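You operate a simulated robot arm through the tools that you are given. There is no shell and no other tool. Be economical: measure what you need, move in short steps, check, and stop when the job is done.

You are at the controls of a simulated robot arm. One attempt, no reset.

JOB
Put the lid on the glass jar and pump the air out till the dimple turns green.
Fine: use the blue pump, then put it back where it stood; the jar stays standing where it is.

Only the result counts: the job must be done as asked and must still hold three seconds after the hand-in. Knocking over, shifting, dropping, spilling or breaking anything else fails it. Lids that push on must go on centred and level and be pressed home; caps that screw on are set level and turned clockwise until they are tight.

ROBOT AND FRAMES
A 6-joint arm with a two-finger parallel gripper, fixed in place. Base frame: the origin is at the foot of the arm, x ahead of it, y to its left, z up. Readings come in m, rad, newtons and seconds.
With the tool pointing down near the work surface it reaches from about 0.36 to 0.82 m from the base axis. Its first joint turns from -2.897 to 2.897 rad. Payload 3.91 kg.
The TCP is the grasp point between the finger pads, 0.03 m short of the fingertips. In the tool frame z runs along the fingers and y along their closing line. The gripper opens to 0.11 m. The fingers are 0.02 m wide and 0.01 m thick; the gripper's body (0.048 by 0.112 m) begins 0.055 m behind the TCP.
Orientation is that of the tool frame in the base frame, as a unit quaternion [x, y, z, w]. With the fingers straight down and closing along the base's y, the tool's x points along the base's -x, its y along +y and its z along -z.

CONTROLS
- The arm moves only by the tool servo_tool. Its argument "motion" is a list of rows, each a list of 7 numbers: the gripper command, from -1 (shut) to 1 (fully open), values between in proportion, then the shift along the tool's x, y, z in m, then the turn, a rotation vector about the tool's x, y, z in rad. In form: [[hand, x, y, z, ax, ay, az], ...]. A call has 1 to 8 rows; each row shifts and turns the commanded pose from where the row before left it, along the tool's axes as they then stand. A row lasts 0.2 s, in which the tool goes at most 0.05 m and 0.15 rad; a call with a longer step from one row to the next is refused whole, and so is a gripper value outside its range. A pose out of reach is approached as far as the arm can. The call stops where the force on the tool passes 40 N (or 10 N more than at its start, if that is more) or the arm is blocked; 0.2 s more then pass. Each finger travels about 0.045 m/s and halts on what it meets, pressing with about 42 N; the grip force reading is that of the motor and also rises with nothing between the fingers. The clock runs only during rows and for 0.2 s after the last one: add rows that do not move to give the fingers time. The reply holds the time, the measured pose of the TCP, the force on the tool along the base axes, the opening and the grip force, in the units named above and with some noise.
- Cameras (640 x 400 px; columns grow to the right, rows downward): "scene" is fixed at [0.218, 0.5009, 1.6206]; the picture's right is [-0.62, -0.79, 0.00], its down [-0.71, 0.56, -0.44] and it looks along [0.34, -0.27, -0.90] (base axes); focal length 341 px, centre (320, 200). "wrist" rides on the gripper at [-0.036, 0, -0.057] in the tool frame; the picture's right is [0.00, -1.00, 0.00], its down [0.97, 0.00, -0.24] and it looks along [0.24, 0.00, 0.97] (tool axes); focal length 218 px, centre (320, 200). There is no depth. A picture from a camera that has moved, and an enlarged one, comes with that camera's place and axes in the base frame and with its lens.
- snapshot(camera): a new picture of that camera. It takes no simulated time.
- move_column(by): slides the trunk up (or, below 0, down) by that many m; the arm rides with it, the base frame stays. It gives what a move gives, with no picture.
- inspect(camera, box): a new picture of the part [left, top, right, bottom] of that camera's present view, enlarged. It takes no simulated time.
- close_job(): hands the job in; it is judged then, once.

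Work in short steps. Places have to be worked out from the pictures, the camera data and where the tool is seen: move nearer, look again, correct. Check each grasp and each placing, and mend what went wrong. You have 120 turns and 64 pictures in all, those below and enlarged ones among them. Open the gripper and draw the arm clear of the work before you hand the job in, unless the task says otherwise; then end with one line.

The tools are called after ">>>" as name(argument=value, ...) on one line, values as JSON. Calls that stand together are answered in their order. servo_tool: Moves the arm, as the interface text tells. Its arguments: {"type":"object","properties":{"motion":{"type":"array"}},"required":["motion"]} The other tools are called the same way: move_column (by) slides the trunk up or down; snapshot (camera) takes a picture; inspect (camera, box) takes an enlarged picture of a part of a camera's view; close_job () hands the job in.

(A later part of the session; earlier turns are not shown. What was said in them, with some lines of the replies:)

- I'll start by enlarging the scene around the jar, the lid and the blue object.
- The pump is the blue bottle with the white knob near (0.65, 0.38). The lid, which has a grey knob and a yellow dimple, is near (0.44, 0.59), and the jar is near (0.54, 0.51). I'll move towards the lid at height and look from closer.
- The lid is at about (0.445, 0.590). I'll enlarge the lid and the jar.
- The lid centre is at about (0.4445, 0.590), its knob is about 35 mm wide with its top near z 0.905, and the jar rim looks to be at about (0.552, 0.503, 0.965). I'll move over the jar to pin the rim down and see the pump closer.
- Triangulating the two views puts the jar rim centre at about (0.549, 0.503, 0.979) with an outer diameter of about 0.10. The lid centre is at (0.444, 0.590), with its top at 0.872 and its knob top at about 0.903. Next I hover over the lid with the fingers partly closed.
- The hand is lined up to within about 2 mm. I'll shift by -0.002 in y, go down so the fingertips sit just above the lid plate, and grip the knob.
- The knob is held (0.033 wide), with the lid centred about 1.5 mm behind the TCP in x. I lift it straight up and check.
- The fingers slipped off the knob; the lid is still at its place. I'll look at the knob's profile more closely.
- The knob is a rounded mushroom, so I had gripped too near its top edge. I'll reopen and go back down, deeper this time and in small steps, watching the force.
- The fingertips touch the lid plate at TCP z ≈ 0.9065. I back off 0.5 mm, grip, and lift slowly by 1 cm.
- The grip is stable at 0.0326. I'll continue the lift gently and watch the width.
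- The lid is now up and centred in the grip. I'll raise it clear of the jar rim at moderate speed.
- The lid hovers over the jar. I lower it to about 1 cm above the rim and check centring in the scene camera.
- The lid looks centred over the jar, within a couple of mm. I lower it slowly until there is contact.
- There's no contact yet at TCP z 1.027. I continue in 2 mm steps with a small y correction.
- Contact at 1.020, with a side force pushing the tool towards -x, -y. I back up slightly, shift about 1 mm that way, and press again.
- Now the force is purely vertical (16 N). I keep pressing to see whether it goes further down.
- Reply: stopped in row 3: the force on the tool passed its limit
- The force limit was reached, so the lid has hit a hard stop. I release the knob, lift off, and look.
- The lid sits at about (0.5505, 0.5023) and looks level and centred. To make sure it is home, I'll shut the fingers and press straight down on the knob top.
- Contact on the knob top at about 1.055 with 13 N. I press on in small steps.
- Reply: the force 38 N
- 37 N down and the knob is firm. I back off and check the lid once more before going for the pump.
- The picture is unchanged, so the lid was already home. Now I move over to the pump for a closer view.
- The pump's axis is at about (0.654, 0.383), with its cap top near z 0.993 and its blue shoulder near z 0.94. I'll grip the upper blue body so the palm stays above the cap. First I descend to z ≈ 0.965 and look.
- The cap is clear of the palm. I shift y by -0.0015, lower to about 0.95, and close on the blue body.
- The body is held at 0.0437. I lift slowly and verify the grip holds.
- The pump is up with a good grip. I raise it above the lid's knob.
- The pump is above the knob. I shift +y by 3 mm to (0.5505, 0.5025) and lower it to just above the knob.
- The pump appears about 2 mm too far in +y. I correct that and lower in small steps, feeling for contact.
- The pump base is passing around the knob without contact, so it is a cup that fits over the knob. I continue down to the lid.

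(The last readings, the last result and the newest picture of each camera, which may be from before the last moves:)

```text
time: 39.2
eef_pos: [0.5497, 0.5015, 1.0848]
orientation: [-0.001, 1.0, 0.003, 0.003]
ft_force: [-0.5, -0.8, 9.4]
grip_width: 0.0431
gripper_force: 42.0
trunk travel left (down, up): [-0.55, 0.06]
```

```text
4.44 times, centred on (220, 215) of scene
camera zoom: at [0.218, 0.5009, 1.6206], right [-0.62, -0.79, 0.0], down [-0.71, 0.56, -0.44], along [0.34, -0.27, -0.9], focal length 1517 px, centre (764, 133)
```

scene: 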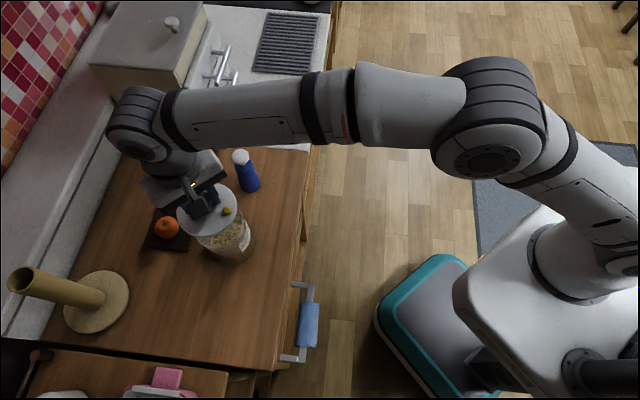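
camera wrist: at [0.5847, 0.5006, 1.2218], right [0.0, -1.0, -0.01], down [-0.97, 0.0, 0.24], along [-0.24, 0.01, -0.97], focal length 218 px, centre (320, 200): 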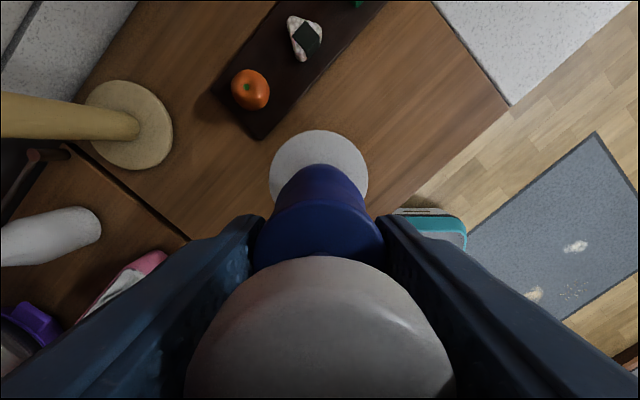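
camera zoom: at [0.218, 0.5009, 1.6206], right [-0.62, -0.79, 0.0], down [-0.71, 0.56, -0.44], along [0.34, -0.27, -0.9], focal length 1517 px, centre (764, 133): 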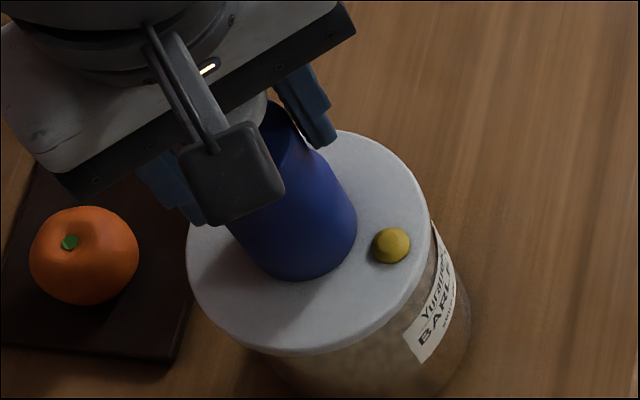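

Contact at 9 N: the pump stands on the lid around the knob. I release, rise clear of the cap, and look.

>>> servo_tool(motion=[[0.0, 0, 0, -0.001, 0, 0, 0], [0.5, 0, 0, 0, 0, 0, 0], [0.5, 0, 0, 0, 0, 0, 0], [0.5, 0, 0, -0.02, 0, 0, 0], [0.5, 0, 0, -0.04, 0, 0, 0], [0.5, 0, 0, -0.04, 0, 0, 0], [0.5, 0, 0, -0.02, 0, 0, 0]])

>>> snapshot(camera="wrist")

>>> inspect(camera="scene", box=[160, 160, 280, 260])

```text
time: 40.8
eef_pos: [0.5479, 0.5007, 1.2033]
orientation: [0.0, 1.0, 0.003, 0.002]
ft_force: [0.9, -0.7, 1.2]
grip_width: 0.0824
gripper_force: 0.1
trunk travel left (down, up): [-0.55, 0.06]
```

```text
26 pictures are left
camera wrist: at [0.5834, 0.5016, 1.2607], right [0.0, -1.0, 0.0], down [-0.97, 0.0, 0.24], along [-0.24, 0.0, -0.97], focal length 218 px, centre (320, 200)
```

wrist: 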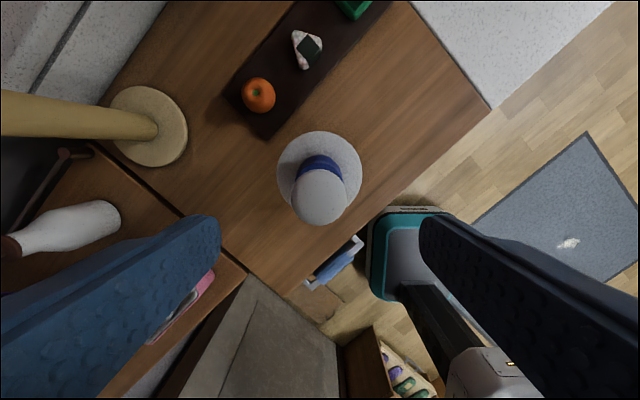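

```text
4.00 times, centred on (220, 210) of scene
camera zoom: at [0.218, 0.5009, 1.6206], right [-0.62, -0.79, 0.0], down [-0.71, 0.56, -0.44], along [0.34, -0.27, -0.9], focal length 1365 px, centre (720, 160)
```

zoom: 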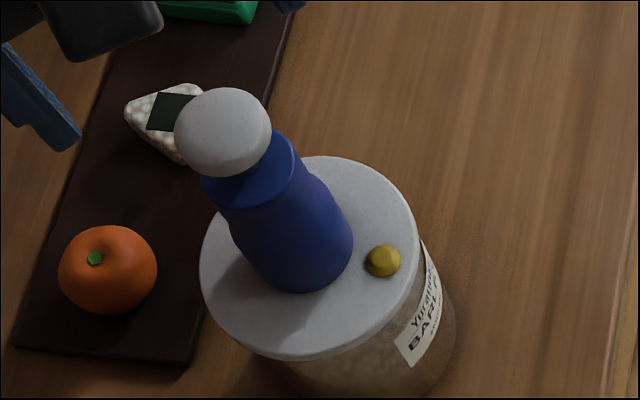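

The pump stands level around the knob, and its cap is at about (0.551, 0.502). I shut the fingers, centre over the cap, and press down to feel for a stroke.

>>> servo_tool(motion=[[-1, -0.0025, 0.0015, 0, 0, 0, 0], [-1, 0, 0, 0, 0, 0, 0], [-1, 0, 0, 0, 0, 0, 0], [-1, 0, 0, 0, 0, 0, 0], [-1, 0, 0, 0.02, 0, 0, 0], [-1, 0, 0, 0.02, 0, 0, 0], [-1, 0, 0, 0.006, 0, 0, 0], [-1, 0, 0, 0.004, 0, 0, 0]])

```text
time: 42.6
eef_pos: [0.5536, 0.5029, 1.1551]
orientation: [-0.001, 1.0, 0.003, 0.003]
ft_force: [-0.1, -0.1, -0.9]
grip_width: 0.0001
gripper_force: 37.4
trunk travel left (down, up): [-0.55, 0.06]
```

>>> servo_tool(motion=[[-1, 0.001, 0, 0.003, 0, 0, 0], [-1, 0, 0, 0.003, 0, 0, 0], [-1, 0, 0, 0.003, 0, 0, 0], [-1, 0, 0, 0, 0, 0, 0]])

```text
time: 43.6
eef_pos: [0.5504, 0.5043, 1.1469]
orientation: [0.0, 1.0, 0.003, 0.002]
ft_force: [0.4, 0.1, 1.0]
grip_width: 0.0
gripper_force: 37.2
trunk travel left (down, up): [-0.55, 0.06]
```

>>> servo_tool(motion=[[-1, 0, -0.001, 0.003, 0, 0, 0], [-1, 0, 0, 0.003, 0, 0, 0], [-1, 0, 0, 0.003, 0, 0, 0], [-1, 0, 0, 0, 0, 0, 0]])

>>> snapshot(camera="wrist")

>>> inspect(camera="scene", box=[160, 160, 280, 260])

```text
time: 44.6
eef_pos: [0.5508, 0.5015, 1.1372]
orientation: [0.0, 1.0, 0.003, 0.003]
ft_force: [1.2, 0.2, 3.2]
grip_width: 0.0
gripper_force: 37.9
trunk travel left (down, up): [-0.55, 0.06]
```

```text
24 pictures are left
camera wrist: at [0.586, 0.5021, 1.195], right [0.0, -1.0, -0.01], down [-0.97, 0.0, 0.24], along [-0.24, 0.01, -0.97], focal length 218 px, centre (320, 200)
```

wrist: 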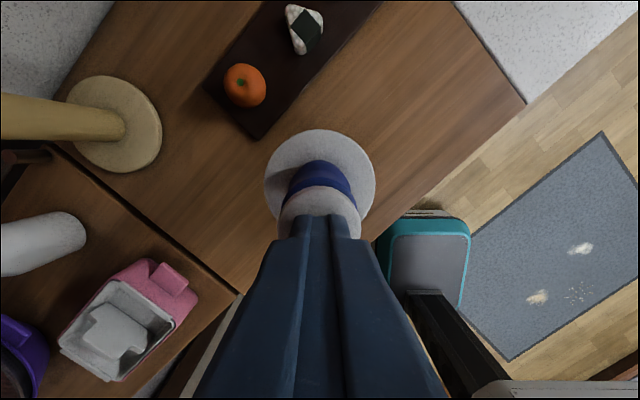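

```text
4.00 times, centred on (220, 210) of scene
camera zoom: at [0.218, 0.5009, 1.6206], right [-0.62, -0.79, 0.0], down [-0.71, 0.56, -0.44], along [0.34, -0.27, -0.9], focal length 1365 px, centre (720, 160)
```

zoom: 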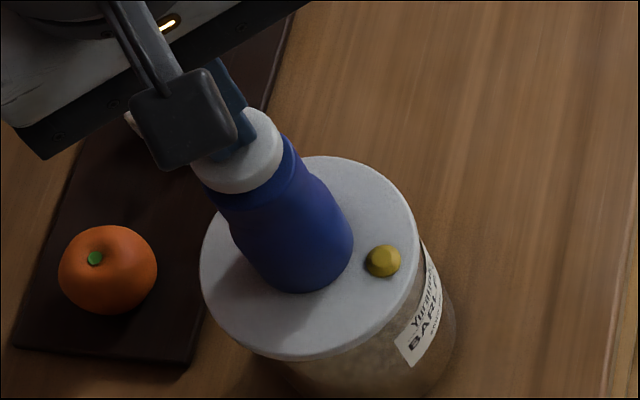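

The cap moves down against a light spring, so this is the pump stroke. I press on to the bottom of it.

>>> servo_tool(motion=[[-1, 0, 0, 0.004, 0, 0, 0], [-1, 0, 0, 0.004, 0, 0, 0], [-1, 0, 0, 0.004, 0, 0, 0], [-1, 0, 0, 0, 0, 0, 0]])

>>> inspect(camera="scene", box=[160, 160, 280, 260])

```text
time: 45.6
eef_pos: [0.5499, 0.5008, 1.1291]
orientation: [0.0, 1.0, 0.005, 0.006]
ft_force: [3.6, 2.4, 32.2]
grip_width: 0.0
gripper_force: 37.4
trunk travel left (down, up): [-0.55, 0.06]
```

```text
4.00 times, centred on (220, 210) of scene
camera zoom: at [0.218, 0.5009, 1.6206], right [-0.62, -0.79, 0.0], down [-0.71, 0.56, -0.44], along [0.34, -0.27, -0.9], focal length 1365 px, centre (720, 160)
```

zoom: 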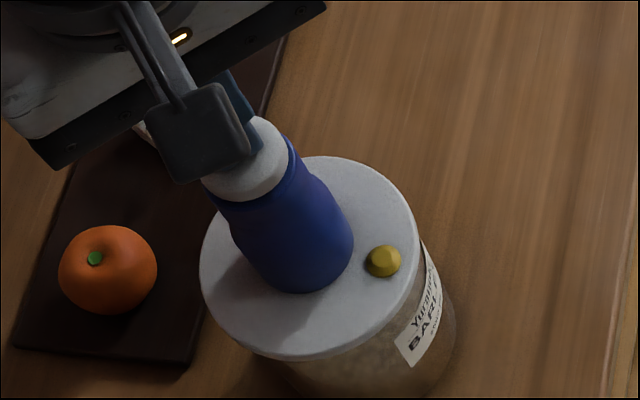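

The stroke bottoms out at z ≈ 1.129. I do repeated full strokes of about 28 mm.

>>> servo_tool(motion=[[-1, 0, 0, -0.015, 0, 0, 0], [-1, 0, 0, -0.015, 0, 0, 0], [-1, 0, 0, 0.015, 0, 0, 0], [-1, 0, 0, 0.0135, 0, 0, 0], [-1, 0, 0, -0.014, 0, 0, 0], [-1, 0, 0, -0.014, 0, 0, 0], [-1, 0, 0, 0.014, 0, 0, 0], [-1, 0, 0, 0.014, 0, 0, 0]])

>>> inspect(camera="scene", box=[160, 160, 280, 260])

```text
time: 47.4
eef_pos: [0.5497, 0.5024, 1.1319]
orientation: [0.0, 1.0, 0.006, 0.005]
ft_force: [2.7, -0.8, 21.8]
grip_width: 0.0004
gripper_force: 37.5
trunk travel left (down, up): [-0.55, 0.06]
```

```text
4.00 times, centred on (220, 210) of scene
camera zoom: at [0.218, 0.5009, 1.6206], right [-0.62, -0.79, 0.0], down [-0.71, 0.56, -0.44], along [0.34, -0.27, -0.9], focal length 1365 px, centre (720, 160)
```

zoom: 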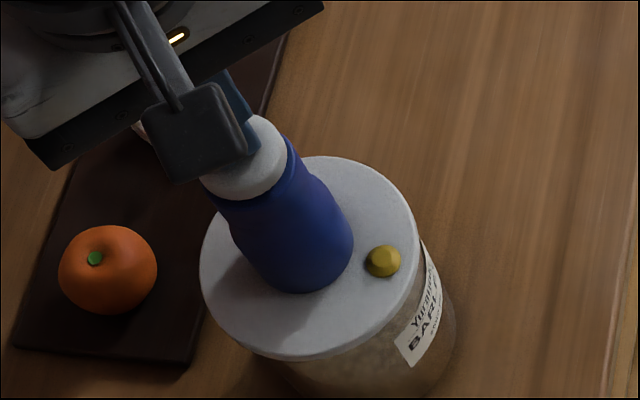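

The dimple is still yellow. More strokes, with a short dwell at the top so the plunger returns fully.

>>> servo_tool(motion=[[-1, 0, 0, -0.015, 0, 0, 0], [-1, 0, 0, -0.015, 0, 0, 0], [-1, 0, 0, 0.015, 0, 0, 0], [-1, 0, 0, 0.015, 0, 0, 0], [-1, 0, 0, -0.015, 0, 0, 0], [-1, 0, 0, -0.015, 0, 0, 0], [-1, 0, 0, 0.015, 0, 0, 0], [-1, 0, 0, 0.015, 0, 0, 0]])

>>> servo_tool(motion=[[-1, 0, 0, -0.015, 0, 0, 0], [-1, 0, 0, -0.015, 0, 0, 0], [-1, 0, 0, 0, 0, 0, 0], [-1, 0, 0, 0.015, 0, 0, 0], [-1, 0, 0, 0.015, 0, 0, 0], [-1, 0, 0, 0, 0, 0, 0]])

>>> inspect(camera="scene", box=[160, 160, 280, 260])

```text
time: 49.2
eef_pos: [0.5508, 0.5027, 1.1317]
orientation: [-0.001, 1.0, 0.006, 0.005]
ft_force: [5.3, 2.7, 23.0]
grip_width: 0.0001
gripper_force: 37.8
trunk travel left (down, up): [-0.55, 0.06]
```

```text
time: 50.6
eef_pos: [0.5496, 0.5013, 1.1298]
orientation: [0.0, 1.0, 0.005, 0.005]
ft_force: [5.1, 2.8, 25.8]
grip_width: 0.0
gripper_force: 37.7
trunk travel left (down, up): [-0.55, 0.06]
```

```text
4.00 times, centred on (220, 210) of scene
camera zoom: at [0.218, 0.5009, 1.6206], right [-0.62, -0.79, 0.0], down [-0.71, 0.56, -0.44], along [0.34, -0.27, -0.9], focal length 1365 px, centre (720, 160)
```

zoom: 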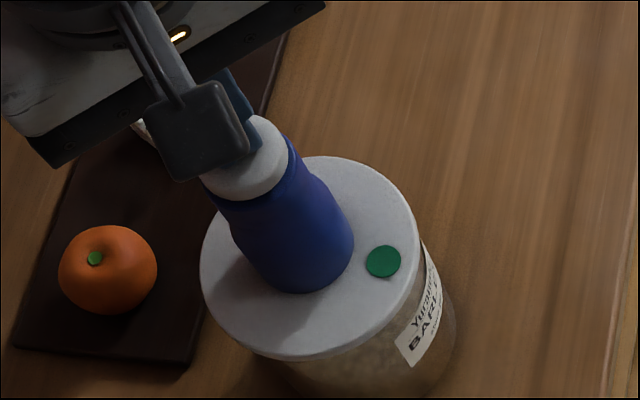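

The dimple is green. I rise off the cap, open the fingers, and line up to regrip the pump body.

>>> servo_tool(motion=[[-1, 0, 0, -0.025, 0, 0, 0], [-1, 0, 0, -0.03, 0, 0, 0], [0.5, 0, 0, -0.023, 0, 0, 0], [0.5, 0, 0, 0, 0, 0, 0], [0.5, 0, 0, 0, 0, 0, 0], [0.5, 0, 0, 0, 0, 0, 0], [0.5, 0, 0, 0, 0, 0, 0]])

>>> snapshot(camera="wrist")

```text
time: 52.2
eef_pos: [0.5525, 0.5006, 1.2032]
orientation: [0.0, 1.0, 0.003, 0.002]
ft_force: [-1.0, 0.0, 0.2]
grip_width: 0.0824
gripper_force: 0.0
trunk travel left (down, up): [-0.55, 0.06]
```

```text
19 pictures are left
camera wrist: at [0.5868, 0.5015, 1.2601], right [0.0, -1.0, -0.01], down [-0.97, 0.0, 0.24], along [-0.24, 0.01, -0.97], focal length 218 px, centre (320, 200)
```

wrist: 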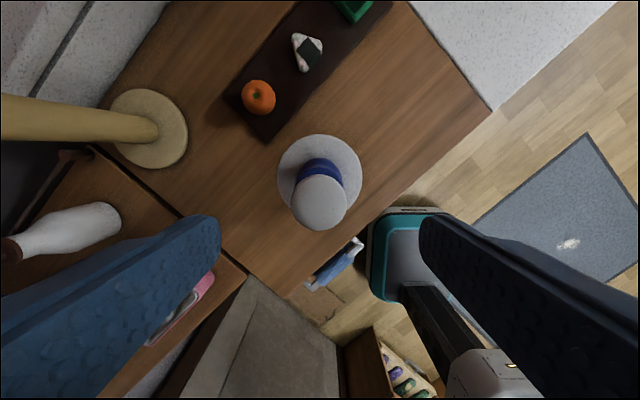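

The pump is unchanged and aligned. I descend and regrip at the same height on the body.

>>> servo_tool(motion=[[0.5, 0.001, 0.001, 0.04, 0, 0, 0], [0.5, 0, 0, 0.04, 0, 0, 0], [0.5, 0, 0, 0.025, 0, 0, 0], [0.5, 0, 0, 0.0125, 0, 0, 0], [0, 0, 0, 0, 0, 0, 0], [-1, 0, 0, 0, 0, 0, 0], [-1, 0, 0, 0, 0, 0, 0], [-1, 0, 0, 0, 0, 0, 0]])

```text
time: 54.0
eef_pos: [0.5508, 0.5025, 1.0872]
orientation: [0.0, 1.0, 0.002, 0.002]
ft_force: [-0.7, -1.3, -0.5]
grip_width: 0.0432
gripper_force: 41.8
trunk travel left (down, up): [-0.55, 0.06]
```

Gripped (0.0432). I lift slowly and straight off the knob.

>>> servo_tool(motion=[[-1, 0, 0, -0.004, 0, 0, 0], [-1, 0, 0, -0.006, 0, 0, 0], [-1, 0, 0, -0.01, 0, 0, 0], [-1, 0, 0, -0.012, 0, 0, 0], [-1, 0, 0, -0.012, 0, 0, 0], [-1, 0, 0, -0.015, 0, 0, 0], [-1, 0, 0, -0.018, 0, 0, 0]])

>>> inspect(camera="scene", box=[160, 160, 280, 260])

```text
time: 55.6
eef_pos: [0.5514, 0.5027, 1.1642]
orientation: [0.0, 1.0, 0.003, 0.002]
ft_force: [0.0, -0.1, -0.9]
grip_width: 0.0434
gripper_force: 41.2
trunk travel left (down, up): [-0.55, 0.06]
```

```text
4.00 times, centred on (220, 210) of scene
camera zoom: at [0.218, 0.5009, 1.6206], right [-0.62, -0.79, 0.0], down [-0.71, 0.56, -0.44], along [0.34, -0.27, -0.9], focal length 1365 px, centre (720, 160)
```

zoom: 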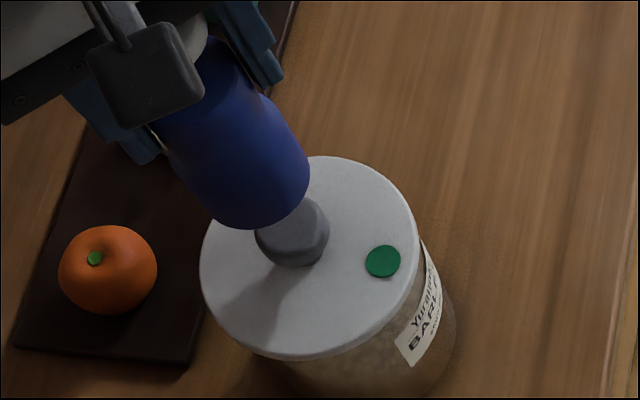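

The lid stayed on and the dimple is still green. I carry the pump back to (0.654, 0.383).

>>> servo_tool(motion=[[-1, -0.01, -0.012, 0, 0, 0, 0], [-1, -0.018, -0.021, 0, 0, 0, 0], [-1, -0.018, -0.021, 0, 0, 0, 0], [-1, -0.018, -0.021, 0, 0, 0, 0], [-1, -0.018, -0.021, 0, 0, 0, 0], [-1, -0.018, -0.021, 0, 0, 0, 0], [-1, -0.003, -0.003, 0, 0, 0, 0], [-1, 0, 0, 0, 0, 0, 0]])

>>> servo_tool(motion=[[-1, 0, 0, 0.015, 0, 0, 0], [-1, 0, 0, 0.025, 0, 0, 0], [-1, 0, 0, 0.03, 0, 0, 0], [-1, 0, 0, 0.03, 0, 0, 0], [-1, 0, 0, 0.03, 0, 0, 0], [-1, 0, 0, 0.03, 0, 0, 0], [-1, 0, 0, 0.02, 0, 0, 0], [-1, 0, 0, 0.01, 0, 0, 0]])

>>> inspect(camera="scene", box=[200, 120, 300, 210])

```text
time: 57.4
eef_pos: [0.6534, 0.3837, 1.1626]
orientation: [0.0, 1.0, 0.003, 0.001]
ft_force: [-0.6, -0.3, -0.4]
grip_width: 0.0432
gripper_force: 41.5
trunk travel left (down, up): [-0.55, 0.06]
```

```text
time: 59.2
eef_pos: [0.6543, 0.3841, 0.973]
orientation: [0.0, 1.0, 0.003, 0.002]
ft_force: [0.1, -0.2, -1.6]
grip_width: 0.0431
gripper_force: 41.7
trunk travel left (down, up): [-0.55, 0.06]
```

```text
4.44 times, centred on (250, 165) of scene
camera zoom: at [0.218, 0.5009, 1.6206], right [-0.62, -0.79, 0.0], down [-0.71, 0.56, -0.44], along [0.34, -0.27, -0.9], focal length 1517 px, centre (631, 356)
```

zoom: 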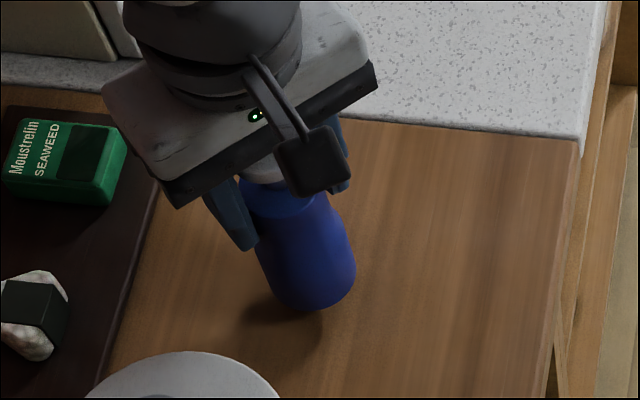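

About 1.5 cm to go. I lower in small steps to touch down.

>>> servo_tool(motion=[[-1, 0, -0.001, 0.005, 0, 0, 0], [-1, 0, 0, 0.004, 0, 0, 0], [-1, 0, 0, 0.003, 0, 0, 0], [-1, 0, 0, 0.002, 0, 0, 0], [-1, 0, 0, 0, 0, 0, 0]])

```text
time: 60.4
eef_pos: [0.6545, 0.3839, 0.959]
orientation: [0.001, 1.0, 0.003, 0.003]
ft_force: [-0.7, 0.4, -0.1]
grip_width: 0.0431
gripper_force: 42.1
trunk travel left (down, up): [-0.55, 0.06]
```

>>> servo_tool(motion=[[-1, 0, -0.0005, 0.0015, 0, 0, 0], [-1, 0, 0, 0.0015, 0, 0, 0], [-1, 0, 0, 0, 0, 0, 0]])

```text
time: 61.2
eef_pos: [0.6538, 0.3831, 0.9563]
orientation: [0.0, 1.0, 0.002, 0.002]
ft_force: [0.2, 1.0, -1.3]
grip_width: 0.0434
gripper_force: 42.1
trunk travel left (down, up): [-0.55, 0.06]
```

>>> servo_tool(motion=[[-1, 0, 0, 0.001, 0, 0, 0], [-1, 0, 0, 0.001, 0, 0, 0], [-1, 0, 0, 0, 0, 0, 0]])

```text
time: 62.0
eef_pos: [0.6539, 0.3829, 0.9557]
orientation: [-0.001, 1.0, 0.003, 0.002]
ft_force: [0.4, 0.4, 0.5]
grip_width: 0.0433
gripper_force: 41.7
trunk travel left (down, up): [-0.55, 0.06]
```

Force is only just turning positive, so I go one more mm to confirm the pump is on the table.

>>> servo_tool(motion=[[-1, 0, 0, 0.001, 0, 0, 0], [-1, 0, 0, 0, 0, 0, 0]])

```text
time: 62.6
eef_pos: [0.6545, 0.3826, 0.9561]
orientation: [-0.001, 1.0, 0.004, 0.003]
ft_force: [0.5, 2.2, 9.0]
grip_width: 0.043
gripper_force: 41.7
trunk travel left (down, up): [-0.55, 0.06]
```

The pump is on the table (9 N). I release it, rise straight up, and look.

>>> servo_tool(motion=[[-0.1, 0, 0, -0.0005, 0, 0, 0], [0.5, 0, 0, 0, 0, 0, 0], [0.5, 0, 0, 0, 0, 0, 0], [0.5, 0, 0, -0.03, 0, 0, 0], [0.5, 0, 0, -0.045, 0, 0, 0], [0.5, 0, 0, -0.045, 0, 0, 0], [0.5, 0, 0, -0.045, 0, 0, 0], [0.5, 0, 0, -0.045, 0, 0, 0]])

>>> servo_tool(motion=[[0.5, 0.04, -0.03, 0, 0, 0, 0], [0.5, 0.04, -0.03, 0, 0, 0, 0], [0.5, 0.04, -0.03, 0, 0, 0, 0], [0.5, 0.04, -0.03, 0, 0, 0, 0], [0.5, 0.04, -0.03, 0, 0, 0, 0]])

>>> inspect(camera="scene", box=[140, 130, 300, 230])

>>> snapshot(camera="scene")

```text
time: 64.4
eef_pos: [0.6549, 0.3827, 1.1664]
orientation: [0.001, 1.0, 0.003, 0.002]
ft_force: [-0.4, -0.5, 0.2]
grip_width: 0.0825
gripper_force: 0.1
trunk travel left (down, up): [-0.55, 0.06]
```

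```text
time: 65.6
eef_pos: [0.4541, 0.2311, 1.164]
orientation: [0.0, 1.0, 0.003, 0.002]
ft_force: [-0.4, 0.9, -0.4]
grip_width: 0.0823
gripper_force: 0.0
trunk travel left (down, up): [-0.55, 0.06]
```

```text
4.00 times, centred on (220, 180) of scene
camera zoom: at [0.218, 0.5009, 1.6206], right [-0.62, -0.79, 0.0], down [-0.71, 0.56, -0.44], along [0.34, -0.27, -0.9], focal length 1365 px, centre (720, 280)
```

zoom: 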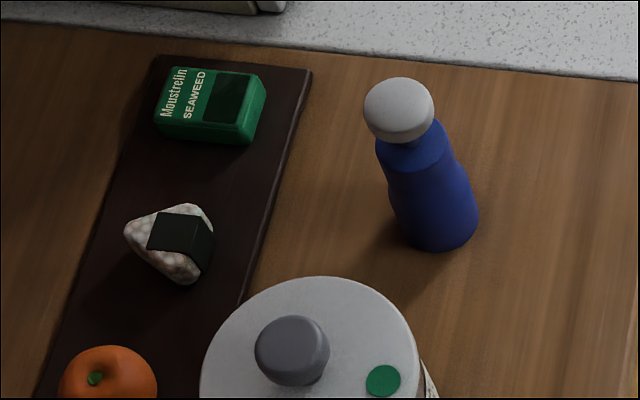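

```text
15 pictures are left
```

scene: 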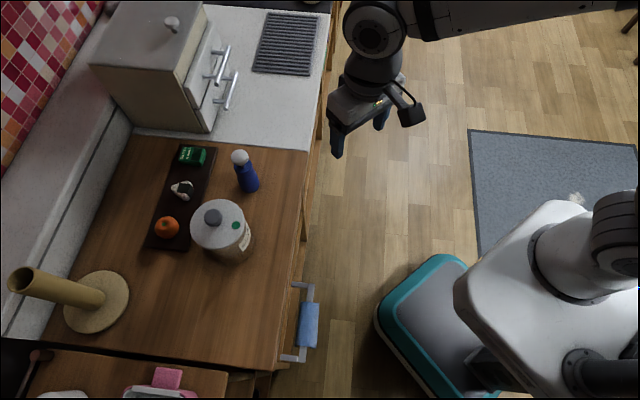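

The pump stands upright within about 2 mm of its old place, the lid is on level, the dimple is green and the jar has not moved. The arm is clear and the gripper open, so I hand in.

>>> close_job()

```text
The job is handed in.
```

The lid is on the jar and pressed home, the dimple is green, the blue pump is back within about 2 mm of where it stood, and the jar hasn't moved.
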